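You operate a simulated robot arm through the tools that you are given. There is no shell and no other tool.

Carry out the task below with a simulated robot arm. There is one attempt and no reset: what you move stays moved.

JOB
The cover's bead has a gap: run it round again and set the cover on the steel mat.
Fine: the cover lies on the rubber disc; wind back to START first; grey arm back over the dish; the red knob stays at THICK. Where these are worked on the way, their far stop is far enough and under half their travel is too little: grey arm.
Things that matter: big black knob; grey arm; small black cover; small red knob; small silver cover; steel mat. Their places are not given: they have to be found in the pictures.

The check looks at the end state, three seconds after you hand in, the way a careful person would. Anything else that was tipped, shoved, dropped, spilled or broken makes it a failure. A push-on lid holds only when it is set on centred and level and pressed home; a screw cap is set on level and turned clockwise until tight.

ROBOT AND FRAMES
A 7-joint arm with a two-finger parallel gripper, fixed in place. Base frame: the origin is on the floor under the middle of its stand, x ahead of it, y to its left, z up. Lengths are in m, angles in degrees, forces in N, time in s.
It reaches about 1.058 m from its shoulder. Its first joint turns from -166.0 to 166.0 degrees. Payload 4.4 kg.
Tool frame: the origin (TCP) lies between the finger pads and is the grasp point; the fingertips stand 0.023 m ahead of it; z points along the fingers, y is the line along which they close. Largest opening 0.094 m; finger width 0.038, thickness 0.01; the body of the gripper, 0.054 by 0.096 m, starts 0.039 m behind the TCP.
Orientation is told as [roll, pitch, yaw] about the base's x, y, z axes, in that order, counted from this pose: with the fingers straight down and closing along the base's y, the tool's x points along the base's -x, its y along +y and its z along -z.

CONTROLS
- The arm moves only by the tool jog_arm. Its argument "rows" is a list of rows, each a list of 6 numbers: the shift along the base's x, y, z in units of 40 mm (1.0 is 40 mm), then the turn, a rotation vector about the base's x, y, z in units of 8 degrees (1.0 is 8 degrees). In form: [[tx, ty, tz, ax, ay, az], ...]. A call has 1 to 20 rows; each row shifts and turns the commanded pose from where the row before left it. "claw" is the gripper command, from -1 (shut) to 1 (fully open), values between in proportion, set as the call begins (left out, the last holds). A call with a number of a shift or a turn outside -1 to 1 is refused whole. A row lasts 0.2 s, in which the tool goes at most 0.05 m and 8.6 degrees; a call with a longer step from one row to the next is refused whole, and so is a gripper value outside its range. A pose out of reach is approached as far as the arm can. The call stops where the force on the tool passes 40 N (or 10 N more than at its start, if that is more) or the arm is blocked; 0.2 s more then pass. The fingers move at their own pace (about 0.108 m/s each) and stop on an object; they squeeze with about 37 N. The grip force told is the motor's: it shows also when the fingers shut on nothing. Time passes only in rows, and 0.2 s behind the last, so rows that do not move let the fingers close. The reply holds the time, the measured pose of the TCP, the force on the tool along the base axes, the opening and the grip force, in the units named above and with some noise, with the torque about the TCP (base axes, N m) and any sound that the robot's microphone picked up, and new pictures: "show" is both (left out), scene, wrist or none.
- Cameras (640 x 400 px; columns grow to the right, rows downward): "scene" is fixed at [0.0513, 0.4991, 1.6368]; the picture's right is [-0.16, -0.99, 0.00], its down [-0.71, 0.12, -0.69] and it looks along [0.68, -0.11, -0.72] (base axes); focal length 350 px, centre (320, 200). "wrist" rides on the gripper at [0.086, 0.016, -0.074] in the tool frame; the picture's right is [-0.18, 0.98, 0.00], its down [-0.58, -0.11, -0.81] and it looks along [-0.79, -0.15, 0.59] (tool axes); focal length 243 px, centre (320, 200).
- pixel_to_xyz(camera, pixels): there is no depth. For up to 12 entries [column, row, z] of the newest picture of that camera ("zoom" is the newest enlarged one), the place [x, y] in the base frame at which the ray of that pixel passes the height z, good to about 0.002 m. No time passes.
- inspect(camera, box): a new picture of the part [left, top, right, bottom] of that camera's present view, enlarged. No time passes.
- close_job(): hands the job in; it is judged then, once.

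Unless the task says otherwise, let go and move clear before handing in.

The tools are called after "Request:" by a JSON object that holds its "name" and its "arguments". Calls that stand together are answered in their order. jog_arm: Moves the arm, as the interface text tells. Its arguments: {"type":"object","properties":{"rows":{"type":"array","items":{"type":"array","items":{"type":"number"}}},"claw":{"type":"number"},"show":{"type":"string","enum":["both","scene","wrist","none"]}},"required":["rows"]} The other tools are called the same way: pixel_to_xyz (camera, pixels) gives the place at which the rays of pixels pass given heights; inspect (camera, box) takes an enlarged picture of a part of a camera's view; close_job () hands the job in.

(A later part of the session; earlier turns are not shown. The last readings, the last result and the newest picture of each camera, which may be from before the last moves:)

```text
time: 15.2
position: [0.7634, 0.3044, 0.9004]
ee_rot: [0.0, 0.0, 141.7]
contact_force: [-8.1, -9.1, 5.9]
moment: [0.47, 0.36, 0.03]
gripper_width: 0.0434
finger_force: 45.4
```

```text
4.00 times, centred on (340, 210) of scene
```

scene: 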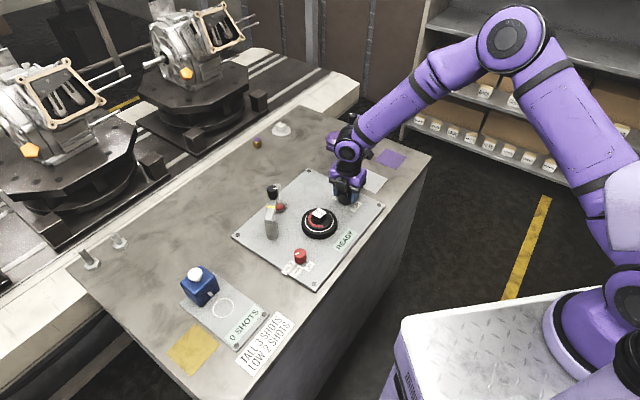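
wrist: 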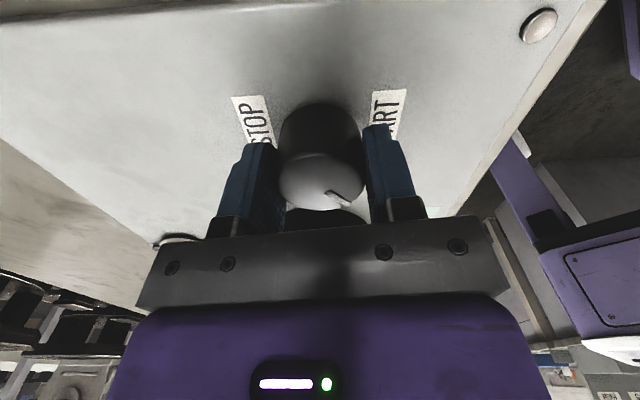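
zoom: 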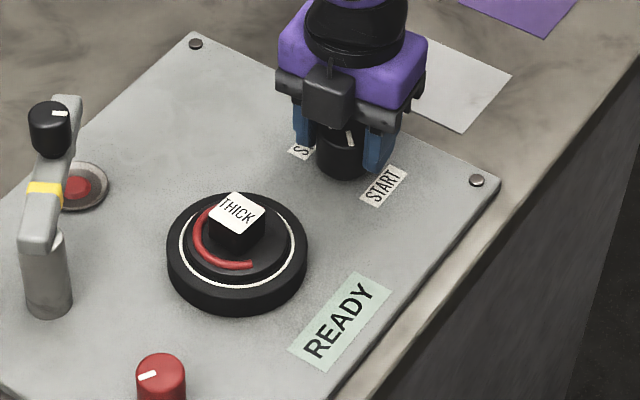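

The knob's mark now faces the scene camera near (348,137) of the zoom and the turn is at 142°. I'll continue in smaller steps, watching for the START stop.

Request:
{"name": "jog_arm", "arguments": {"rows": [[0, 0, 0, 0, 0, 0.7], [0, 0, 0, 0, 0, 0.7], [0, 0, 0, 0, 0, 0.7], [0, 0, 0, 0, 0, 0.7]], "show": "both"}}

Request:
{"name": "inspect", "arguments": {"camera": "scene", "box": [280, 160, 400, 260]}}

```text
time: 16.2
position: [0.7639, 0.3046, 0.9019]
ee_rot: [0.1, 0.0, 164.0]
contact_force: [-12.9, -11.1, 5.5]
moment: [0.05, -0.6, 0.01]
gripper_width: 0.0435
finger_force: 45.1
```

scene: 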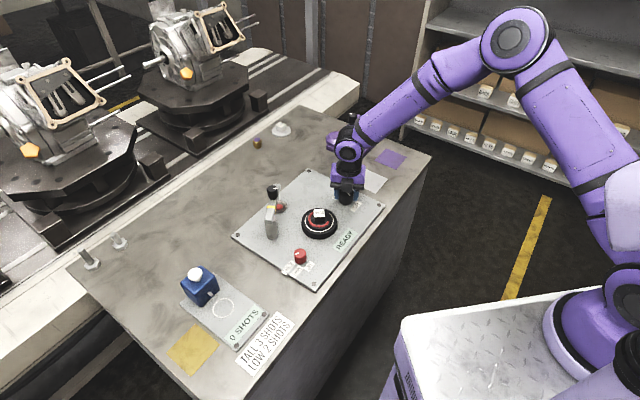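
wrist: 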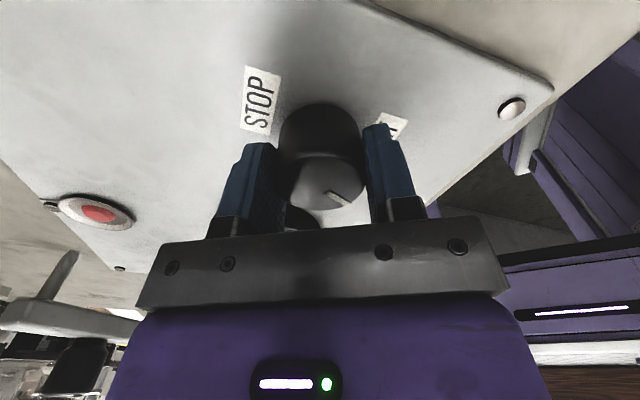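

```text
4.00 times, centred on (340, 210) of scene
```

zoom: 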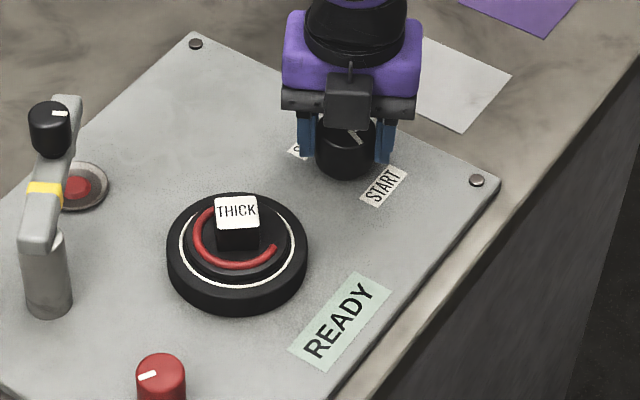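

At 164° the cover label is nearly back to its first orientation, which suits a 2:1 drive with START at about 180°. I'll continue in smaller steps.

Request:
{"name": "jog_arm", "arguments": {"rows": [[0, 0, 0, 0, 0, 0.5], [0, 0, 0, 0, 0, 0.5], [0, 0, 0, 0, 0, 0.5], [0, 0, 0, 0, 0, 0.5]], "show": "both"}}

Request:
{"name": "inspect", "arguments": {"camera": "scene", "box": [280, 160, 400, 260]}}

Request:
{"name": "inspect", "arguments": {"camera": "wrist", "box": [240, 80, 420, 220]}}

```text
time: 17.2
position: [0.7633, 0.3057, 0.9018]
ee_rot: [0.0, 0.1, -179.9]
contact_force: [-11.1, -12.3, 2.9]
moment: [0.48, -0.48, -0.02]
gripper_width: 0.0434
finger_force: 45.3
```

scene: 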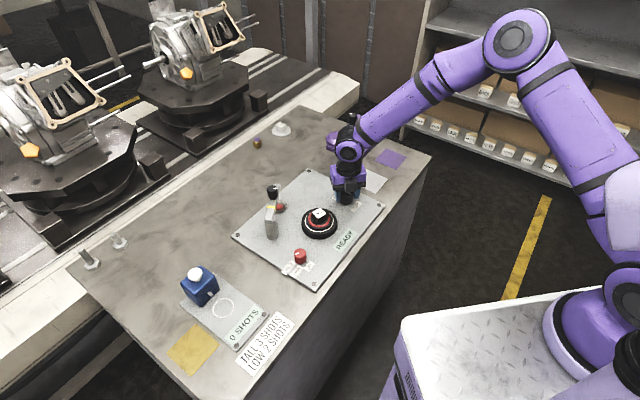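
wrist: 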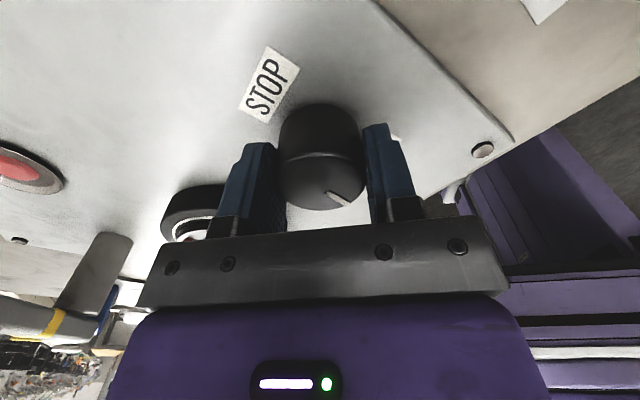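

```text
4.00 times, centred on (340, 210) of scene
```

zoom: 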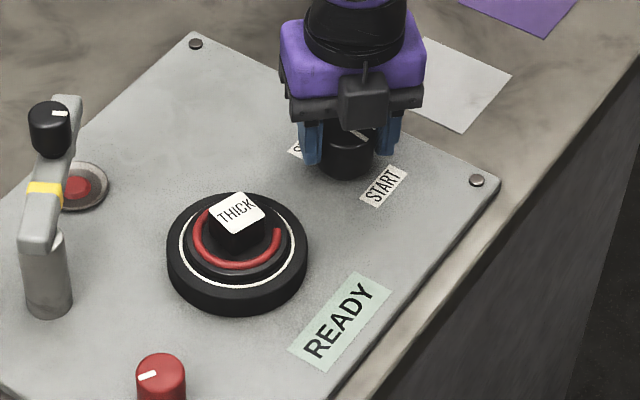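

```text
2.86 times, centred on (330, 150) of wrist
```

zoom: 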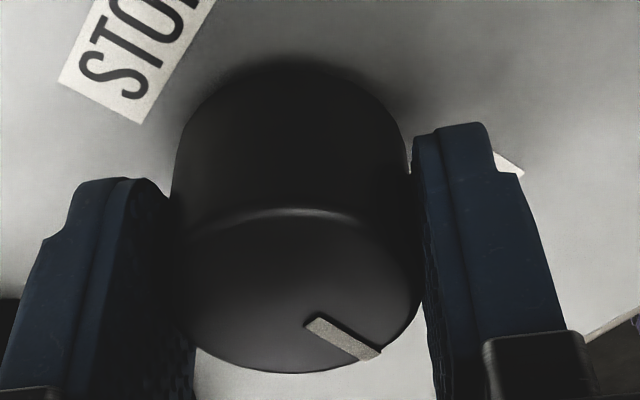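

The turn is at 180°, the cover is in its first orientation, and the mark should point at START. I'll test a few more degrees to feel for the stop.

Request:
{"name": "jog_arm", "arguments": {"rows": [[0, 0, 0, 0, 0, 0.4], [0, 0, 0, 0, 0, 0.4]], "show": "both"}}

Request:
{"name": "inspect", "arguments": {"camera": "wrist", "box": [240, 80, 420, 220]}}

Request:
{"name": "inspect", "arguments": {"camera": "scene", "box": [280, 160, 400, 260]}}

```text
time: 17.8
position: [0.7641, 0.3048, 0.9016]
ee_rot: [0.0, 0.1, -173.5]
contact_force: [-9.3, -13.5, 4.8]
moment: [0.26, 0.1, -0.04]
gripper_width: 0.0433
finger_force: 45.0
```

scene: 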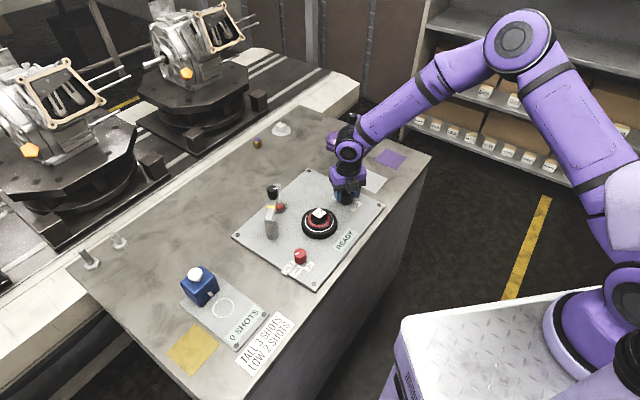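
wrist: 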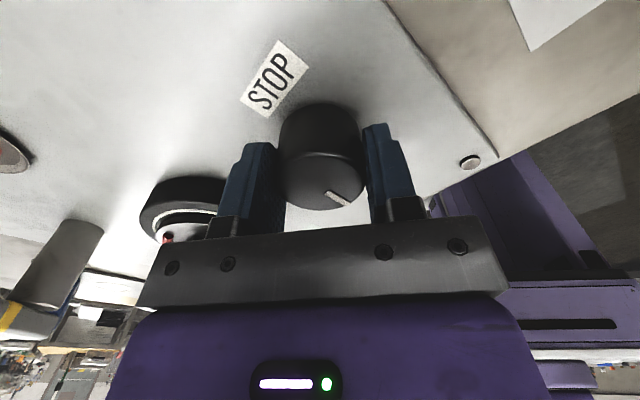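

```text
2.86 times, centred on (330, 150) of wrist
```

zoom: 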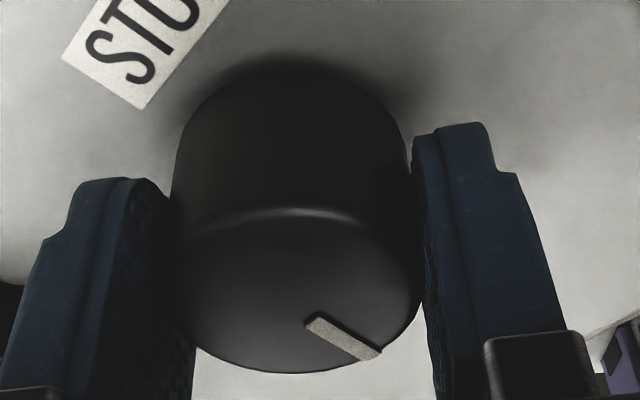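

```text
4.00 times, centred on (340, 210) of scene
```

zoom: 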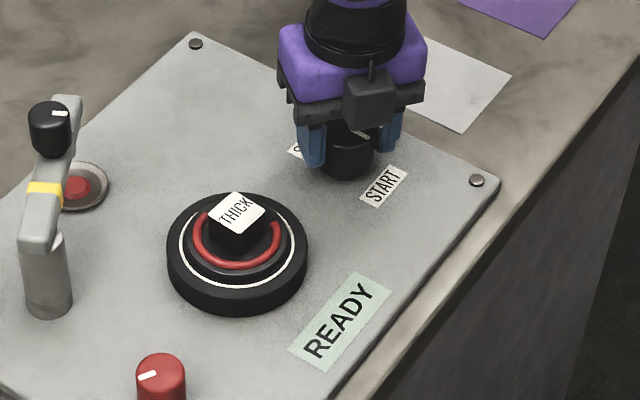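

The knob is still following with no stop felt at 186°. I'll go on a few degrees more in small steps, checking for rising torque.

Request:
{"name": "jog_arm", "arguments": {"rows": [[0, 0, 0, 0, 0, 0.4], [0, 0, 0, 0, 0, 0.4]], "show": "both"}}

Request:
{"name": "inspect", "arguments": {"camera": "wrist", "box": [240, 80, 420, 220]}}

Request:
{"name": "inspect", "arguments": {"camera": "scene", "box": [280, 160, 400, 260]}}

```text
time: 18.4
position: [0.7637, 0.3046, 0.9022]
ee_rot: [0.0, 0.1, -167.2]
contact_force: [-0.7, -8.3, -0.1]
moment: [-0.64, -0.03, -0.99]
gripper_width: 0.0438
finger_force: 45.4
```

scene: 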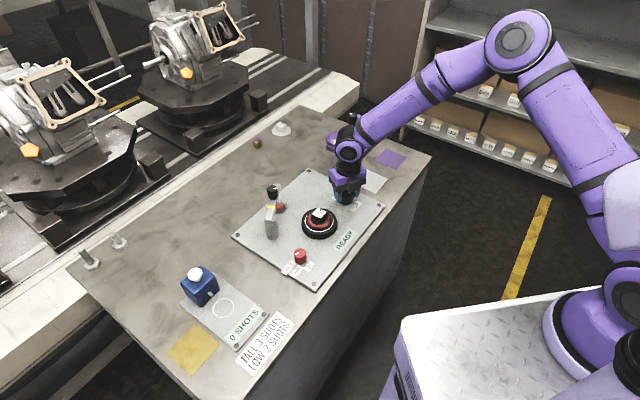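
wrist: 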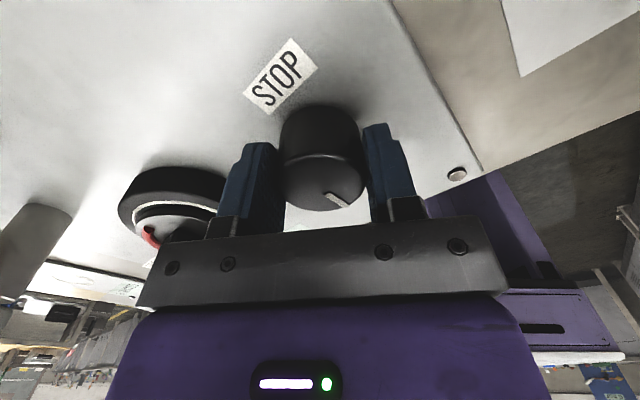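

```text
2.86 times, centred on (330, 150) of wrist
```

zoom: 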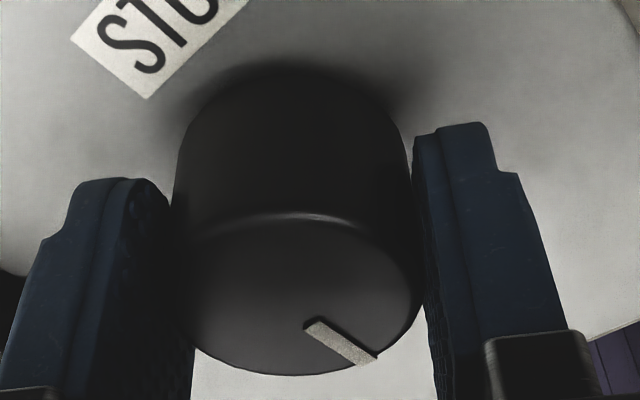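

```text
4.00 times, centred on (340, 210) of scene
```

zoom: 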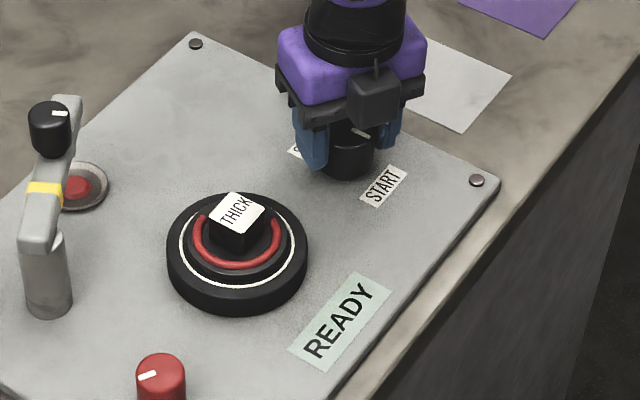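

The torque about z jumped to −0.99 N m and the mark slipped slightly in the fingers, so the knob is against its START stop at about 190°. I'll open and lift off.

Request:
{"name": "jog_arm", "arguments": {"rows": [[0, 0, 0, 0, 0, 0], [0, 0, 0, 0, 0, 0], [0, 0, 0, 0, 0, 0]], "claw": 0.5, "show": "none"}}

Request:
{"name": "jog_arm", "arguments": {"rows": [[0, 0, 0.5, 0, 0, 0], [0, 0, 1, 0, 0, 0], [0, 0, 1, 0, 0, 0], [0, 0, 1, 0, 0, 0], [0, 0, 1, 0, 0, 0]], "show": "both"}}

Request:
{"name": "inspect", "arguments": {"camera": "scene", "box": [250, 160, 390, 270]}}

```text
time: 19.2
position: [0.7634, 0.306, 0.9011]
ee_rot: [0.0, 0.1, -167.1]
contact_force: [0.1, -0.2, -1.7]
moment: [0.03, -0.01, -0.01]
gripper_width: 0.0704
finger_force: 0.0
```

```text
time: 20.4
position: [0.7643, 0.3041, 1.0839]
ee_rot: [0.0, -0.1, -167.1]
contact_force: [1.0, 0.4, 0.3]
moment: [0.02, 0.04, -0.02]
gripper_width: 0.0708
finger_force: 0.0
```

scene: 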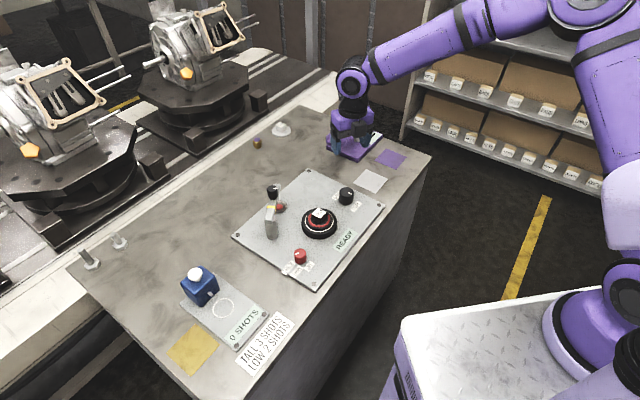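
wrist: 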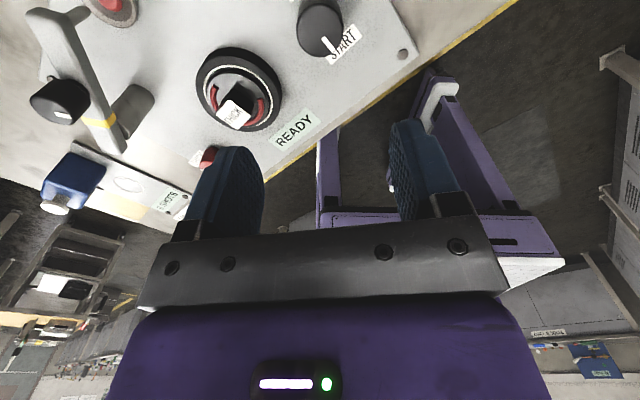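

```text
3.64 times, centred on (320, 215) of scene
```

zoom: 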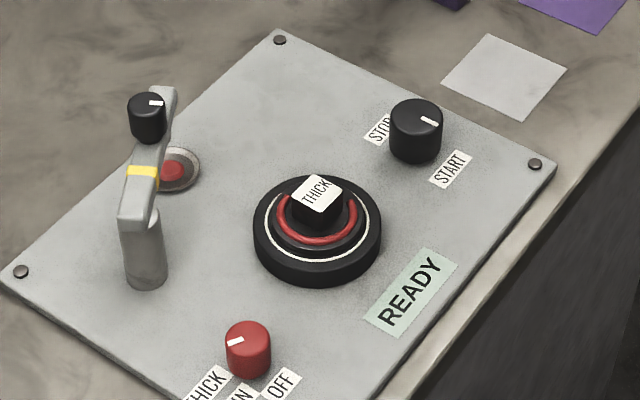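

The knob's mark at (430,122) of the zoom now points to START. The wrist camera also sees the grey arm at the left, so I'll zoom in to locate its knob, tip and nozzle.

Request:
{"name": "inspect", "arguments": {"camera": "wrist", "box": [10, 0, 170, 165]}}

Request:
{"name": "inspect", "arguments": {"camera": "wrist", "box": [180, 0, 380, 150]}}

```text
2.42 times, centred on (90, 82) of wrist
```

zoom: 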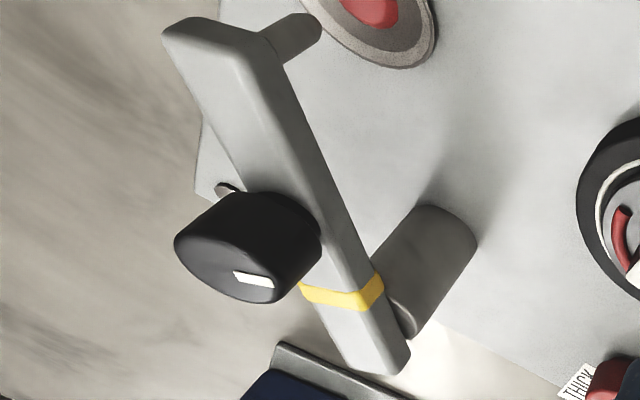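

```text
2.67 times, centred on (280, 75) of wrist
```

zoom: 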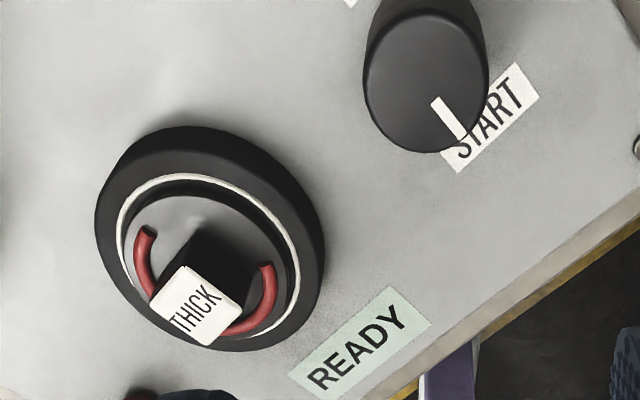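

The bead's gap is at the far side of the cover between the ends at (147,235) and (268,270). I'll triangulate the grey arm's knob, stripe and tip with both cameras.

Request:
{"name": "pixel_to_xyz", "arguments": {"camera": "wrist", "pixels": [[99.7, 121.7, 0.945], [99.7, 121.7, 0.96], [52.2, 109, 0.97], [52.2, 109, 0.98], [52.2, 109, 0.99], [40.6, 11.8, 0.945], [40.6, 11.8, 0.96]]}}

Request:
{"name": "pixel_to_xyz", "arguments": {"camera": "scene", "pixels": [[271.4, 207.1, 0.945], [271.4, 207.1, 0.96], [272.5, 188.1, 0.97], [272.5, 188.1, 0.98], [272.5, 188.1, 0.99], [277.7, 184.8, 0.945], [277.7, 184.8, 0.96]]}}

```text
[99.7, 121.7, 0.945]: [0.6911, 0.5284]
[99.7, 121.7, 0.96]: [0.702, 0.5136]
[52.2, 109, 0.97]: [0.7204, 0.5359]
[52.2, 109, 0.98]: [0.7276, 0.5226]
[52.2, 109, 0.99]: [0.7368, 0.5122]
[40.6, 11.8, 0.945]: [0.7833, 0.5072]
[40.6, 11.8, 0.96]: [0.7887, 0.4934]
```

```text
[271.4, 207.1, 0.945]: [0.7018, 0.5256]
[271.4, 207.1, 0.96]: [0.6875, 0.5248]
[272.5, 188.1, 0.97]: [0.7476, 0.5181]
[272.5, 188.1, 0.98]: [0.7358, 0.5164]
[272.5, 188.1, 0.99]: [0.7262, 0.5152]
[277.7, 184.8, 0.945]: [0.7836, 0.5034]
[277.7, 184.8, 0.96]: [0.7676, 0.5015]
```

The grey arm's knob top is at about (0.7315, 0.5165, 0.985), its post axis about (0.655, 0.5345), so it lies at −13° with radius 0.079. I'll go above that knob with the fingers set to straddle the arm (yaw 167°).

Request:
{"name": "jog_arm", "arguments": {"rows": [[-0.135, 0.885, 0, 0, 0, -0.54], [-0.135, 0.885, 0, 0, 0, -0.54], [-0.135, 0.885, 0, 0, 0, -0.54], [-0.135, 0.885, 0, 0, 0, -0.54], [-0.135, 0.885, 0, 0, 0, -0.54], [-0.135, 0.885, 0, 0, 0, -0.54]], "claw": 0.5, "show": "both"}}

```text
time: 21.8
position: [0.732, 0.5151, 1.0808]
ee_rot: [0.0, 0.0, 166.7]
contact_force: [0.9, -1.8, 0.1]
moment: [0.04, 0.06, 0.0]
gripper_width: 0.0703
finger_force: 0.2
```

scene: 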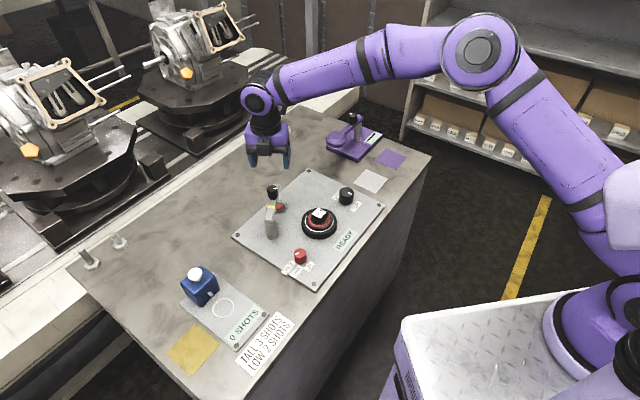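
wrist: 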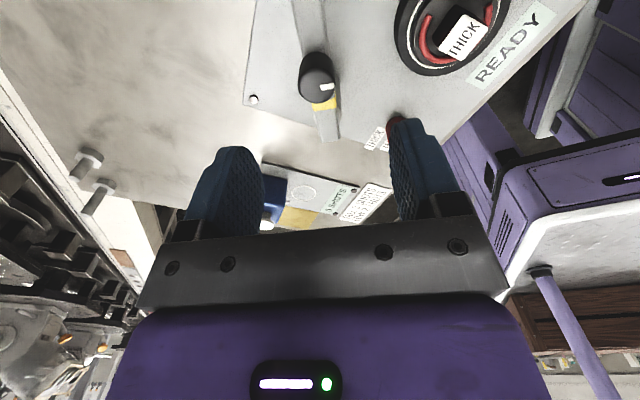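

The grey arm's knob is in front of the fingers at wrist (317,83). I'll check its position from here before going down.

Request:
{"name": "pixel_to_xyz", "arguments": {"camera": "wrist", "pixels": [[316, 86, 0.985], [316, 86, 0.98], [323, 104, 0.95], [331, 140, 0.95], [313, 15, 0.95]]}}

Request:
{"name": "inspect", "arguments": {"camera": "wrist", "box": [240, 0, 400, 150]}}

```text
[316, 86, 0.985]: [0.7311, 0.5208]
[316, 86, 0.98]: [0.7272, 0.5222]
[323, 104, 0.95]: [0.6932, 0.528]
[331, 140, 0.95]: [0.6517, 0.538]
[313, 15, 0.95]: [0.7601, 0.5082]
```

```text
2.67 times, centred on (320, 75) of wrist
```

zoom: 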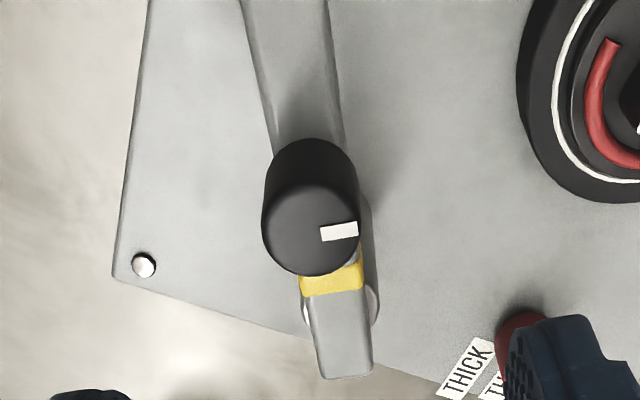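

The arm's knob is at about (0.731, 0.519), so I'll nudge 3 mm in +y and descend to straddle it.

Request:
{"name": "jog_arm", "arguments": {"rows": [[0, 0.08, -0.7, 0, 0, 0], [0, 0, -0.7, 0, 0, 0], [0, 0, -0.7, 0, 0, 0], [0, 0, -0.65, 0, 0, 0]], "claw": 0.5, "show": "both"}}

Request:
{"name": "inspect", "arguments": {"camera": "wrist", "box": [200, 60, 440, 240]}}

Request:
{"name": "inspect", "arguments": {"camera": "scene", "box": [220, 140, 340, 250]}}

```text
time: 22.8
position: [0.7302, 0.5214, 0.9733]
ee_rot: [0.0, 0.1, 166.8]
contact_force: [0.4, -0.2, 0.6]
moment: [0.03, -0.01, 0.02]
gripper_width: 0.0706
finger_force: 0.1
```

scene: 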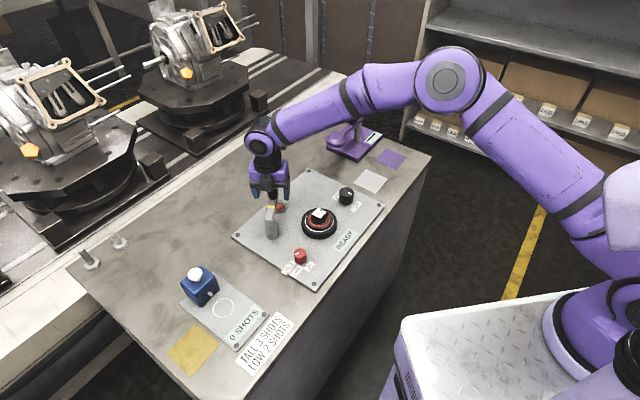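
wrist: 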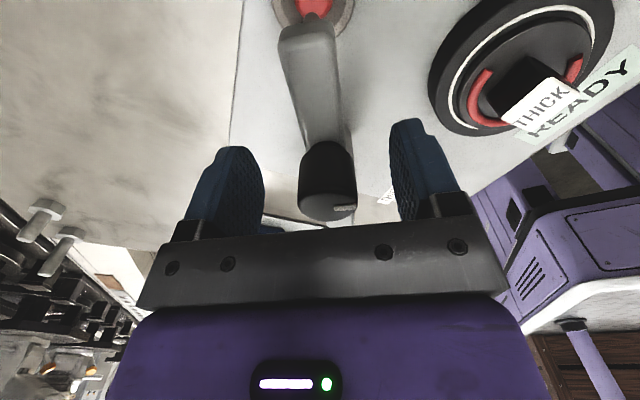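

```text
2.22 times, centred on (320, 150) of wrist
```

zoom: 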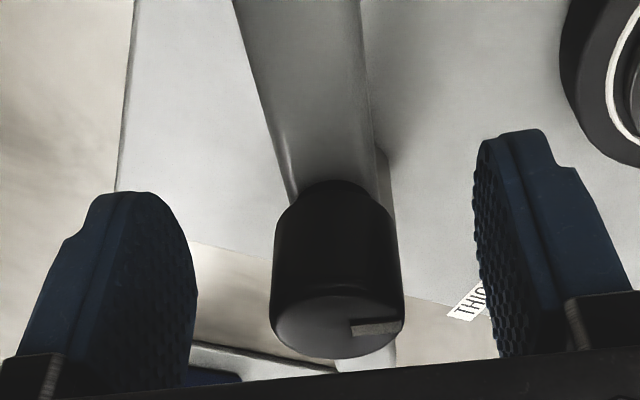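

```text
3.64 times, centred on (280, 195) of scene
```

zoom: 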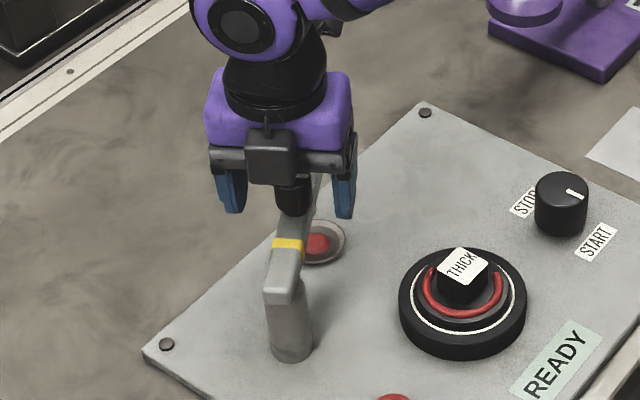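

The knob is centred between the fingers. I'll narrow them to about 38 mm around it without squeezing, and start swinging the arm clockwise about its post.

Request:
{"name": "jog_arm", "arguments": {"rows": [[0, 0, 0, 0, 0, 0], [0, 0, 0, 0, 0, 0]], "claw": -0.2, "show": "none"}}

Request:
{"name": "jog_arm", "arguments": {"rows": [[-0.0525, -0.1975, 0, 0, 0, -0.75], [-0.0725, -0.19, 0, 0, 0, -0.75], [-0.09, -0.18, 0, 0, 0, -0.75], [-0.1125, -0.1725, 0, 0, 0, -0.75]], "show": "both"}}

Request:
{"name": "inspect", "arguments": {"camera": "scene", "box": [220, 140, 340, 250]}}

```text
time: 23.4
position: [0.7321, 0.5222, 0.9726]
ee_rot: [0.0, 0.0, 166.8]
contact_force: [0.3, 0.0, 0.1]
moment: [0.03, -0.05, -0.01]
gripper_width: 0.0375
finger_force: 0.1
```

```text
time: 24.4
position: [0.7181, 0.4902, 0.9722]
ee_rot: [-0.1, 0.0, 142.8]
contact_force: [0.4, -0.5, -0.3]
moment: [-0.01, -0.04, 0.01]
gripper_width: 0.0376
finger_force: 0.0
```

scene: 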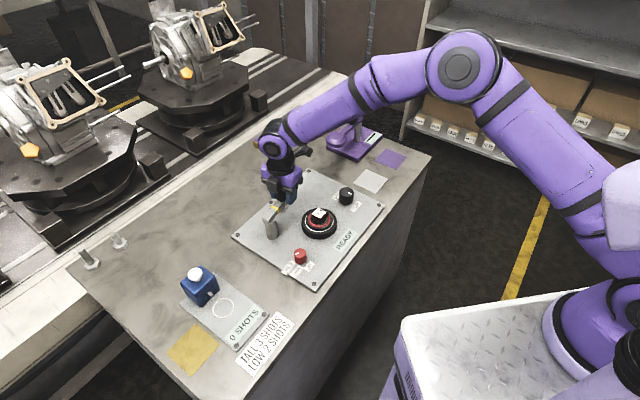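
wrist: 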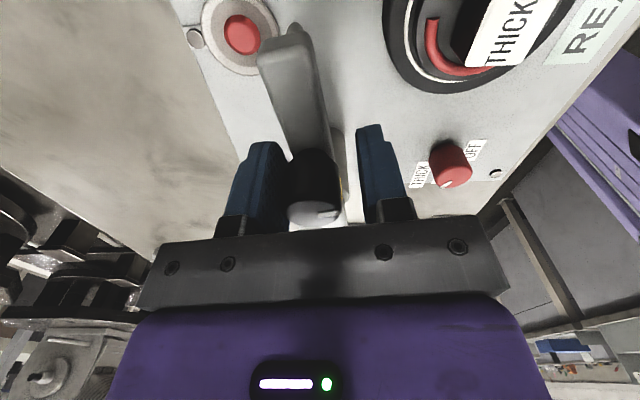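

```text
3.64 times, centred on (280, 195) of scene
```

zoom: 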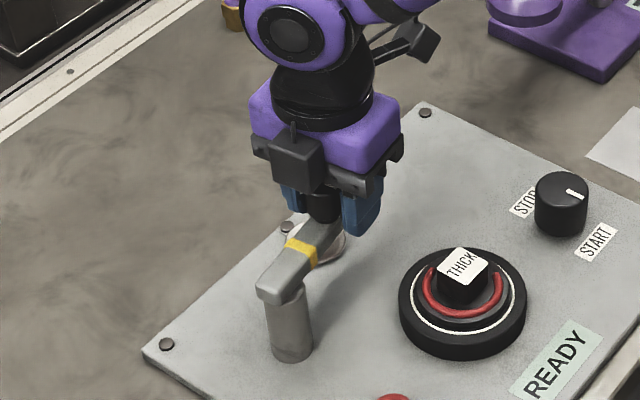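

The arm swings easily with the fingers, with near-zero force. I'll continue along the arc in two steps towards the cover.

Request:
{"name": "jog_arm", "arguments": {"rows": [[-0.1275, -0.1575, 0, 0, 0, -0.75], [-0.1425, -0.145, 0, 0, 0, -0.75], [-0.1575, -0.1275, 0, 0, 0, -0.75], [-0.17, -0.11, 0, 0, 0, -0.75]], "show": "both"}}

Request:
{"name": "inspect", "arguments": {"camera": "scene", "box": [220, 140, 340, 250]}}

```text
time: 25.4
position: [0.694, 0.4692, 0.9713]
ee_rot: [0.0, -0.1, 118.9]
contact_force: [-0.2, -0.1, 0.4]
moment: [-0.03, 0.0, -0.02]
gripper_width: 0.0374
finger_force: 0.2
```

scene: 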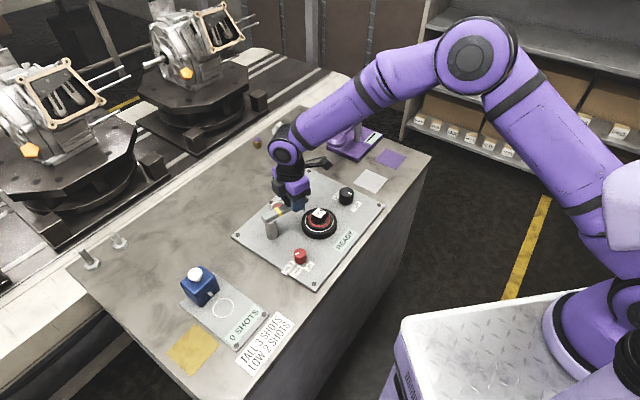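
wrist: 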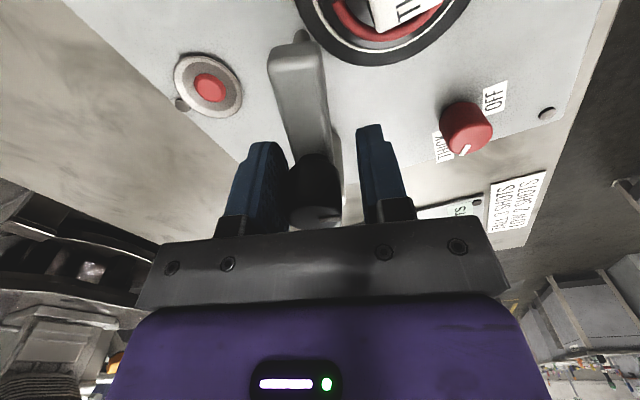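

```text
3.64 times, centred on (280, 195) of scene
```

zoom: 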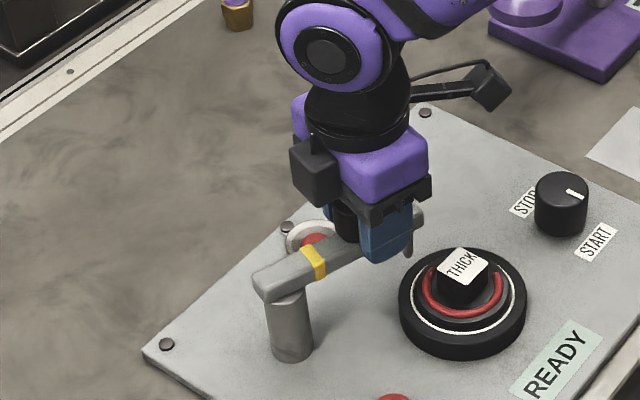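

The arm tip with its nozzle is now at the disc's edge. I'll continue along the arc, watching for the far stop.

Request:
{"name": "jog_arm", "arguments": {"rows": [[-0.1825, -0.0925, 0, 0, 0, -0.75], [-0.19, -0.075, 0, 0, 0, -0.75], [-0.195, -0.0525, 0, 0, 0, -0.75]], "show": "both"}}

Request:
{"name": "inspect", "arguments": {"camera": "scene", "box": [220, 140, 340, 250]}}

Request:
{"name": "inspect", "arguments": {"camera": "wrist", "box": [200, 0, 440, 240]}}

```text
time: 26.2
position: [0.6711, 0.4609, 0.9717]
ee_rot: [-0.1, 0.0, 100.8]
contact_force: [0.3, 0.1, 0.8]
moment: [0.0, 0.01, 0.01]
gripper_width: 0.0375
finger_force: 0.0
```

scene: 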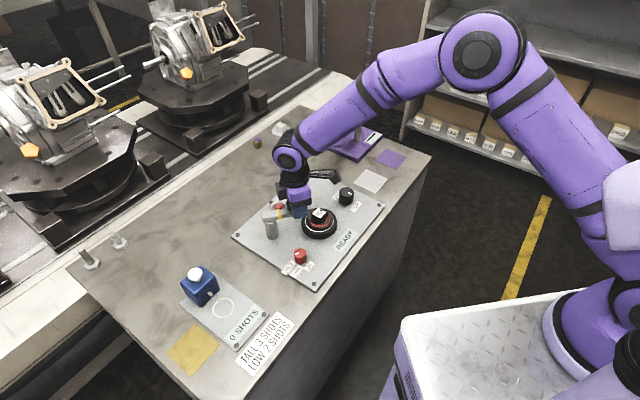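
wrist: 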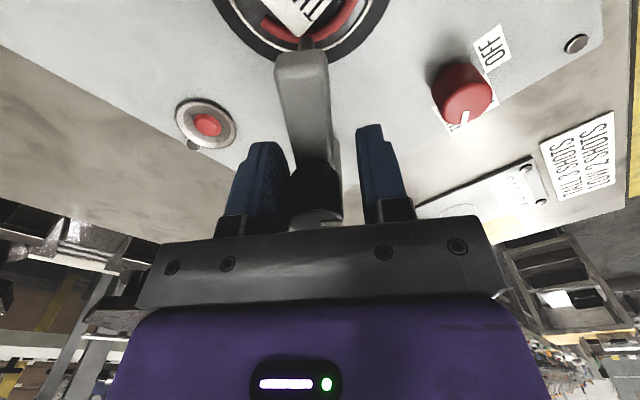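

```text
3.64 times, centred on (280, 195) of scene
```

zoom: 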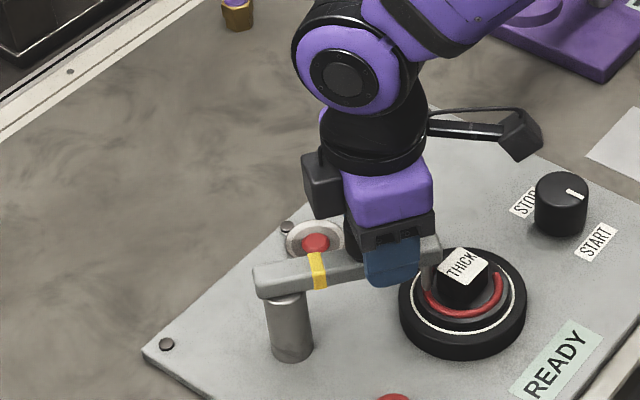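

```text
1.67 times, centred on (320, 120) of wrist
```

zoom: 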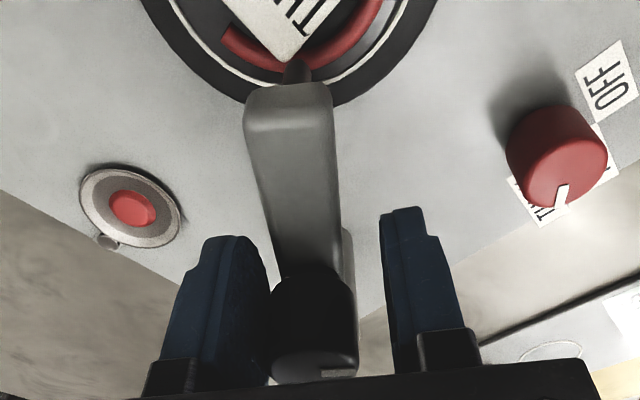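

The nozzle is over the cover's bead ring and there is still no resistance. I'll push on in small steps to find the far stop.

Request:
{"name": "jog_arm", "arguments": {"rows": [[-0.1, -0.0175, 0, 0, 0, -0.375], [-0.1, -0.015, 0, 0, 0, -0.375]], "show": "both"}}

Request:
{"name": "inspect", "arguments": {"camera": "scene", "box": [250, 170, 350, 250]}}

Request:
{"name": "inspect", "arguments": {"camera": "wrist", "box": [200, 0, 440, 240]}}

```text
time: 26.8
position: [0.666, 0.4609, 0.9714]
ee_rot: [-0.1, 0.0, 94.7]
contact_force: [18.4, 10.2, 2.2]
moment: [-0.06, 0.24, 0.0]
gripper_width: 0.0463
finger_force: 9.7
```

scene: 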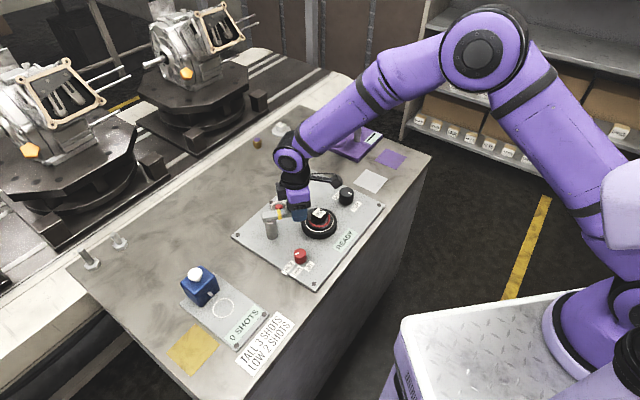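
wrist: 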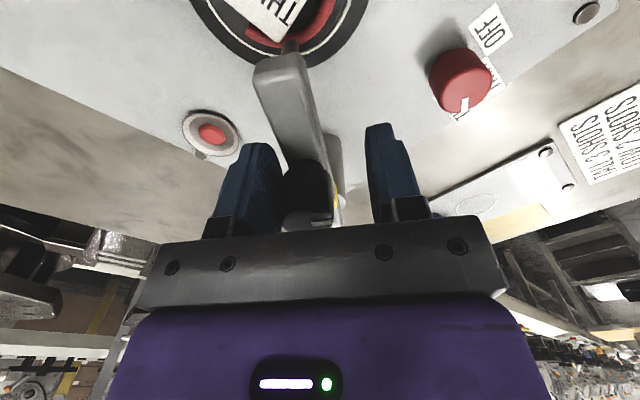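

```text
5.00 times, centred on (300, 210) of scene
```

zoom: 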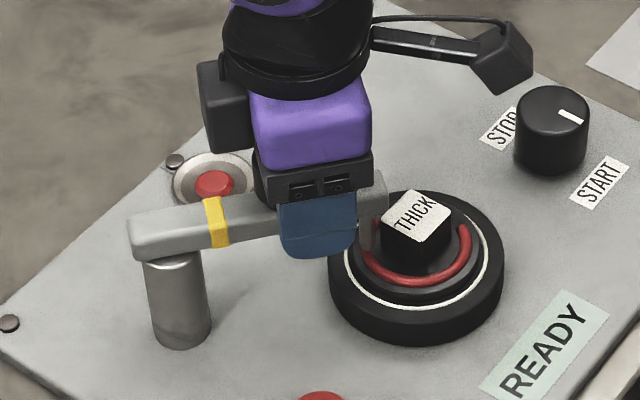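

```text
1.67 times, centred on (320, 120) of wrist
```

zoom: 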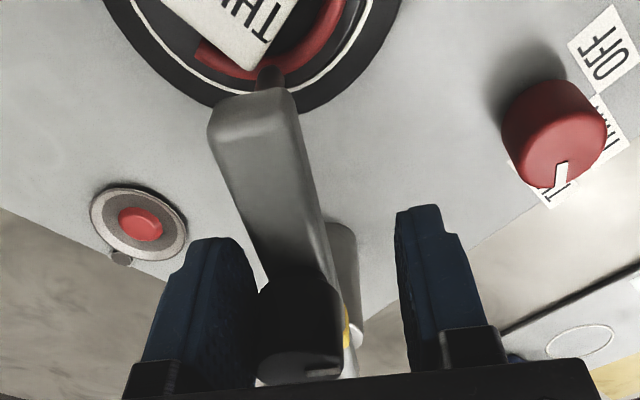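

Force rose to 18 N and the finger was pushed outward, so the grey arm is at its far stop with the nozzle over the bead. I'll back off a little, open and lift straight up.

Request:
{"name": "jog_arm", "arguments": {"rows": [[0.13, 0.02, 0, 0, 0, 0.375], [0, 0, 0, 0, 0, 0]], "claw": 0.3, "show": "wrist"}}

Request:
{"name": "inspect", "arguments": {"camera": "wrist", "box": [200, 0, 440, 240]}}

```text
time: 27.4
position: [0.6687, 0.46, 0.9694]
ee_rot: [0.0, 0.0, 97.9]
contact_force: [-0.7, 0.5, -0.1]
moment: [-0.03, -0.03, -0.02]
gripper_width: 0.061
finger_force: 0.1
```

wrist: 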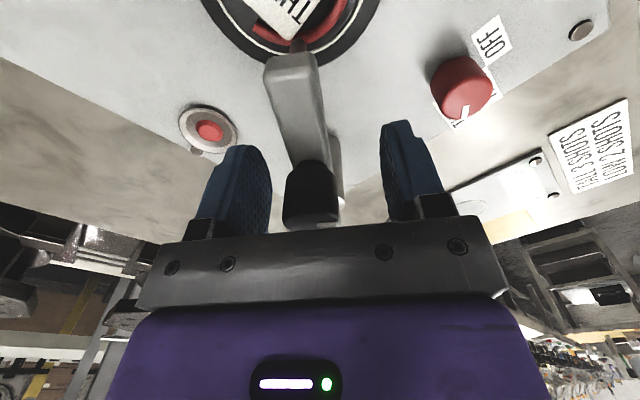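

```text
1.67 times, centred on (320, 120) of wrist
```

zoom: 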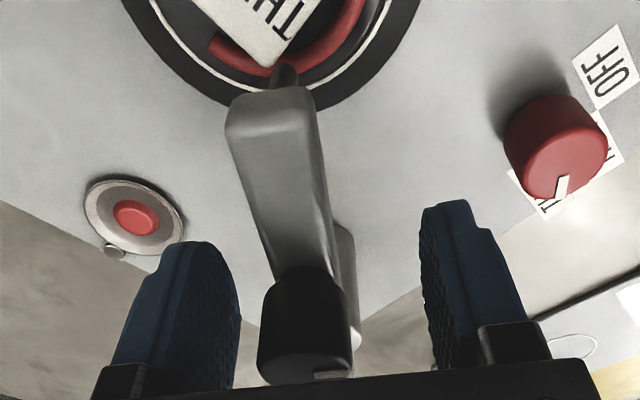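

Both fingers are clear of the arm's knob. I'll lift straight up and look at where the nozzle sits.

Request:
{"name": "jog_arm", "arguments": {"rows": [[0, 0, 0.8, 0, 0, 0], [0, 0, 1, 0, 0, 0], [0, 0, 1, 0, 0, 0]], "show": "both"}}

Request:
{"name": "inspect", "arguments": {"camera": "scene", "box": [240, 170, 360, 260]}}

Request:
{"name": "inspect", "arguments": {"camera": "wrist", "box": [200, 0, 440, 200]}}

```text
time: 28.2
position: [0.6696, 0.4609, 1.0839]
ee_rot: [0.1, 0.0, 98.0]
contact_force: [0.5, -0.9, -1.2]
moment: [0.0, 0.01, -0.03]
gripper_width: 0.0609
finger_force: 0.0
```

scene: 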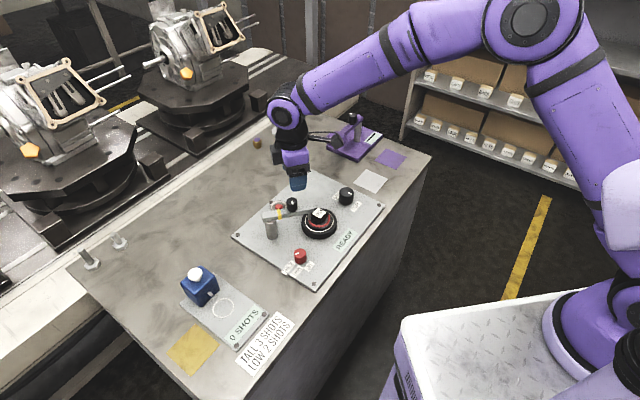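
wrist: 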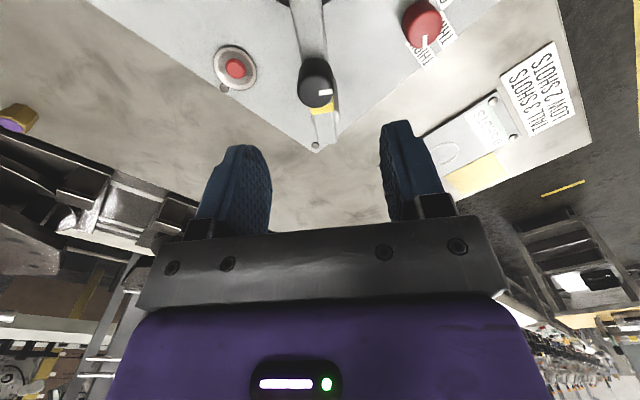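

```text
4.44 times, centred on (300, 215) of scene
```

zoom: 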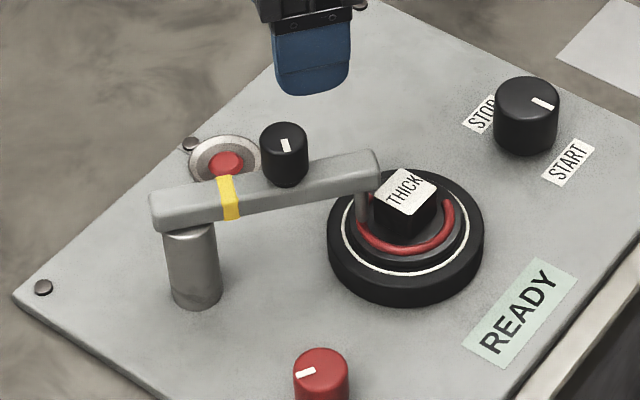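

```text
2.00 times, centred on (320, 100) of wrist
```

zoom: 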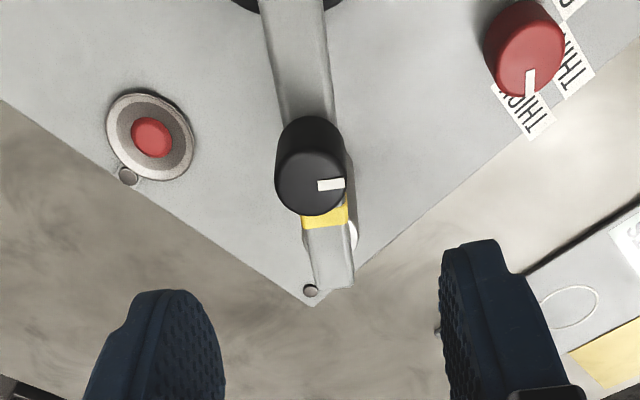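

The nozzle at (362,205) of the zoom is over the bead ring, the red knob points at THICK, and the big knob is at START. I'll note the arm knob's place for the return swing, and go back over the big knob at yaw 190°.

Request:
{"name": "pixel_to_xyz", "arguments": {"camera": "wrist", "pixels": [[316, 87.5, 0.985], [322, 108, 0.95], [327, 138, 0.95]]}}

Request:
{"name": "jog_arm", "arguments": {"rows": [[0.1971, -0.3246, 0, 0, 0, 0.959], [0.1971, -0.3246, 0, 0, 0, 0.959], [0.1971, -0.3246, 0, 0, 0, 0.959], [0.1971, -0.3246, 0, 0, 0, 0.959], [0.1971, -0.3246, 0, 0, 0, 0.959], [0.1971, -0.3246, 0, 0, 0, 0.959], [0.1971, -0.3246, 0, 0, 0, 0.959], [0.1971, -0.3246, 0, 0, 0, 0.959], [0.1971, -0.3246, 0, 0, 0, 0.959], [0.1971, -0.3246, 0, 0, 0, 0.959], [0.1971, -0.3246, 0, 0, 0, 0.959], [0.1971, -0.3246, 0, 0, 0, 0.959]], "claw": 0.8, "show": "both"}}

```text
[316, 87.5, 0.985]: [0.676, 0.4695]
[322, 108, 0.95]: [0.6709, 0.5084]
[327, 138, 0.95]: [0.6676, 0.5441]
```

```text
time: 30.8
position: [0.7635, 0.3044, 1.0833]
ee_rot: [0.0, 0.0, -169.8]
contact_force: [0.3, 0.7, -0.1]
moment: [-0.04, 0.02, 0.0]
gripper_width: 0.0846
finger_force: 0.1
```

scene: 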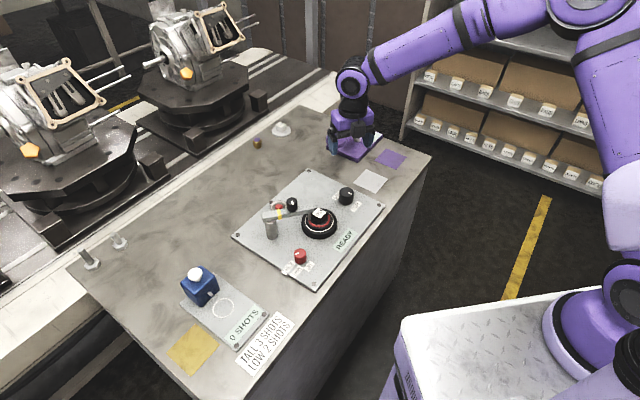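
wrist: 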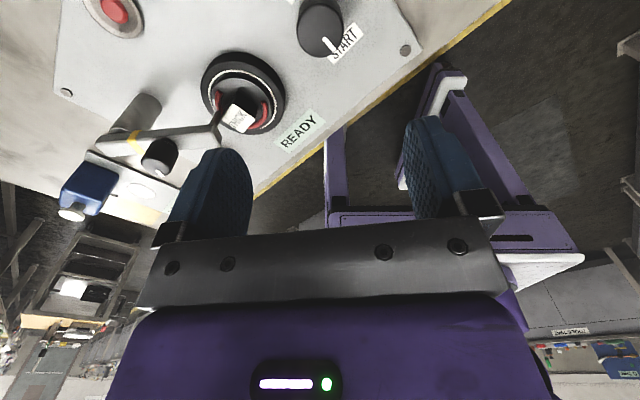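

The mark still points to START and the arm stays over the cover. I'll descend on the big knob and grip it.

Request:
{"name": "jog_arm", "arguments": {"rows": [[0, 0, -1, 0, 0, 0], [0, 0, -1, 0, 0, 0], [0, 0, -1, 0, 0, 0], [0, 0, -1, 0, 0, 0], [0, 0, -0.55, 0, 0, 0]], "show": "wrist"}}

Request:
{"name": "jog_arm", "arguments": {"rows": [[0, 0, 0, 0, 0, 0], [0, 0, 0, 0, 0, 0], [0, 0, 0, 0, 0, 0], [0, 0, 0, 0, 0, 0]], "claw": -1, "show": "both"}}

```text
time: 32.0
position: [0.7662, 0.3034, 0.9009]
ee_rot: [0.0, 0.0, -170.0]
contact_force: [0.0, -0.9, 0.5]
moment: [-0.01, -0.05, 0.01]
gripper_width: 0.0845
finger_force: 0.1
```

wrist: 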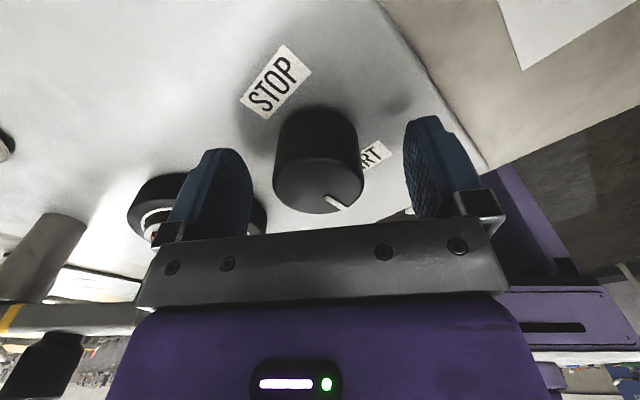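

```text
time: 33.0
position: [0.7664, 0.3036, 0.9009]
ee_rot: [0.0, 0.1, -170.0]
contact_force: [-2.1, 10.3, -7.3]
moment: [-0.12, -0.9, -0.12]
gripper_width: 0.0435
finger_force: 44.5
```

scene: 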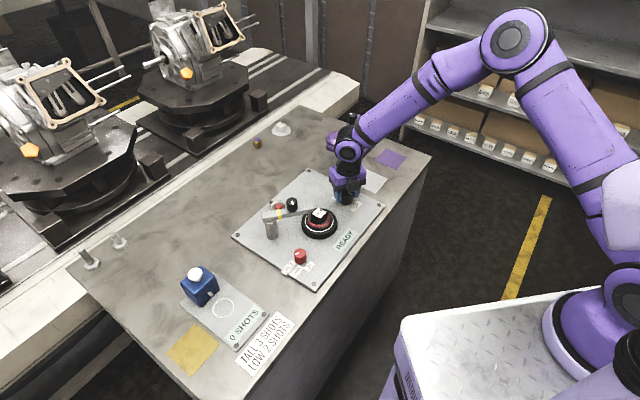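
wrist: 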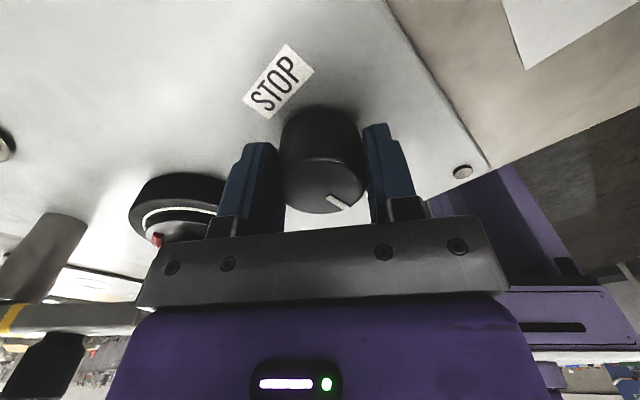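

The knob is gripped with 10 N sideways in y, so I'll shift about 1 mm and start the clockwise turn towards STOP while watching the bead.

Request:
{"name": "jog_arm", "arguments": {"rows": [[0, 0.025, 0, 0, 0, 0], [0, 0, 0, 0, 0, -0.7], [0, 0, 0, 0, 0, -0.7], [0, 0, 0, 0, 0, -0.7], [0, 0, 0, 0, 0, -0.7]], "show": "both"}}

Request:
{"name": "inspect", "arguments": {"camera": "scene", "box": [270, 170, 390, 260]}}

```text
time: 34.2
position: [0.7658, 0.3037, 0.9009]
ee_rot: [0.2, 0.0, 167.4]
contact_force: [11.5, 1.4, -15.6]
moment: [0.56, 0.14, 0.02]
gripper_width: 0.0437
finger_force: 44.9
```

scene: 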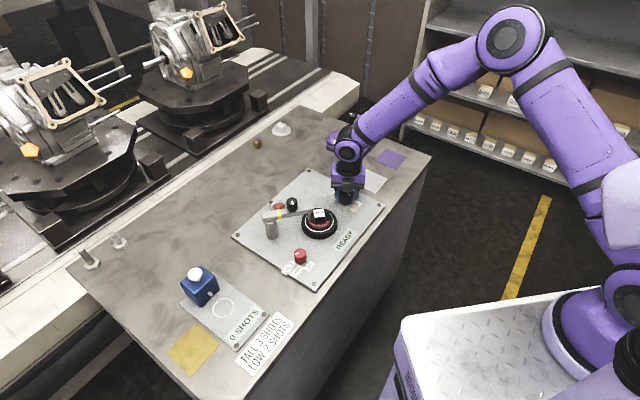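
wrist: 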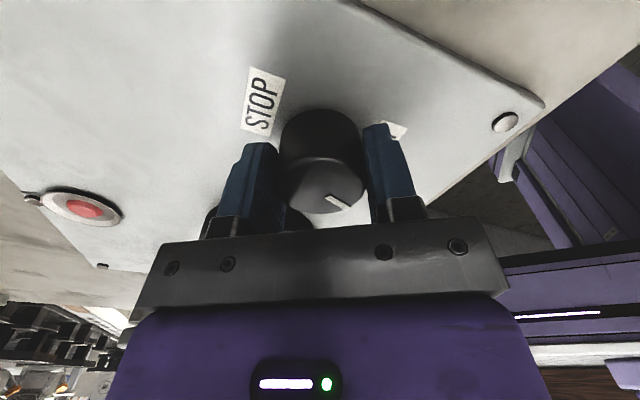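

```text
4.44 times, centred on (330, 215) of scene
```

zoom: 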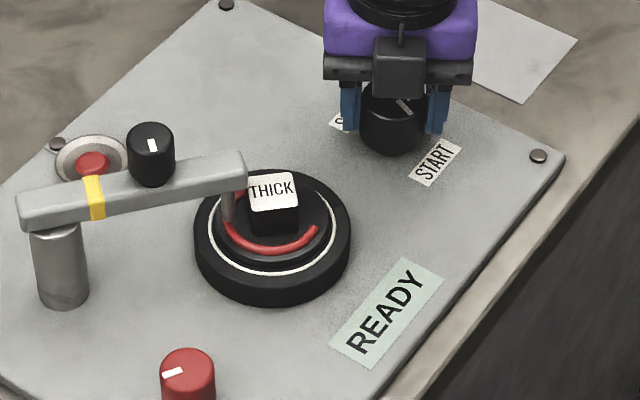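

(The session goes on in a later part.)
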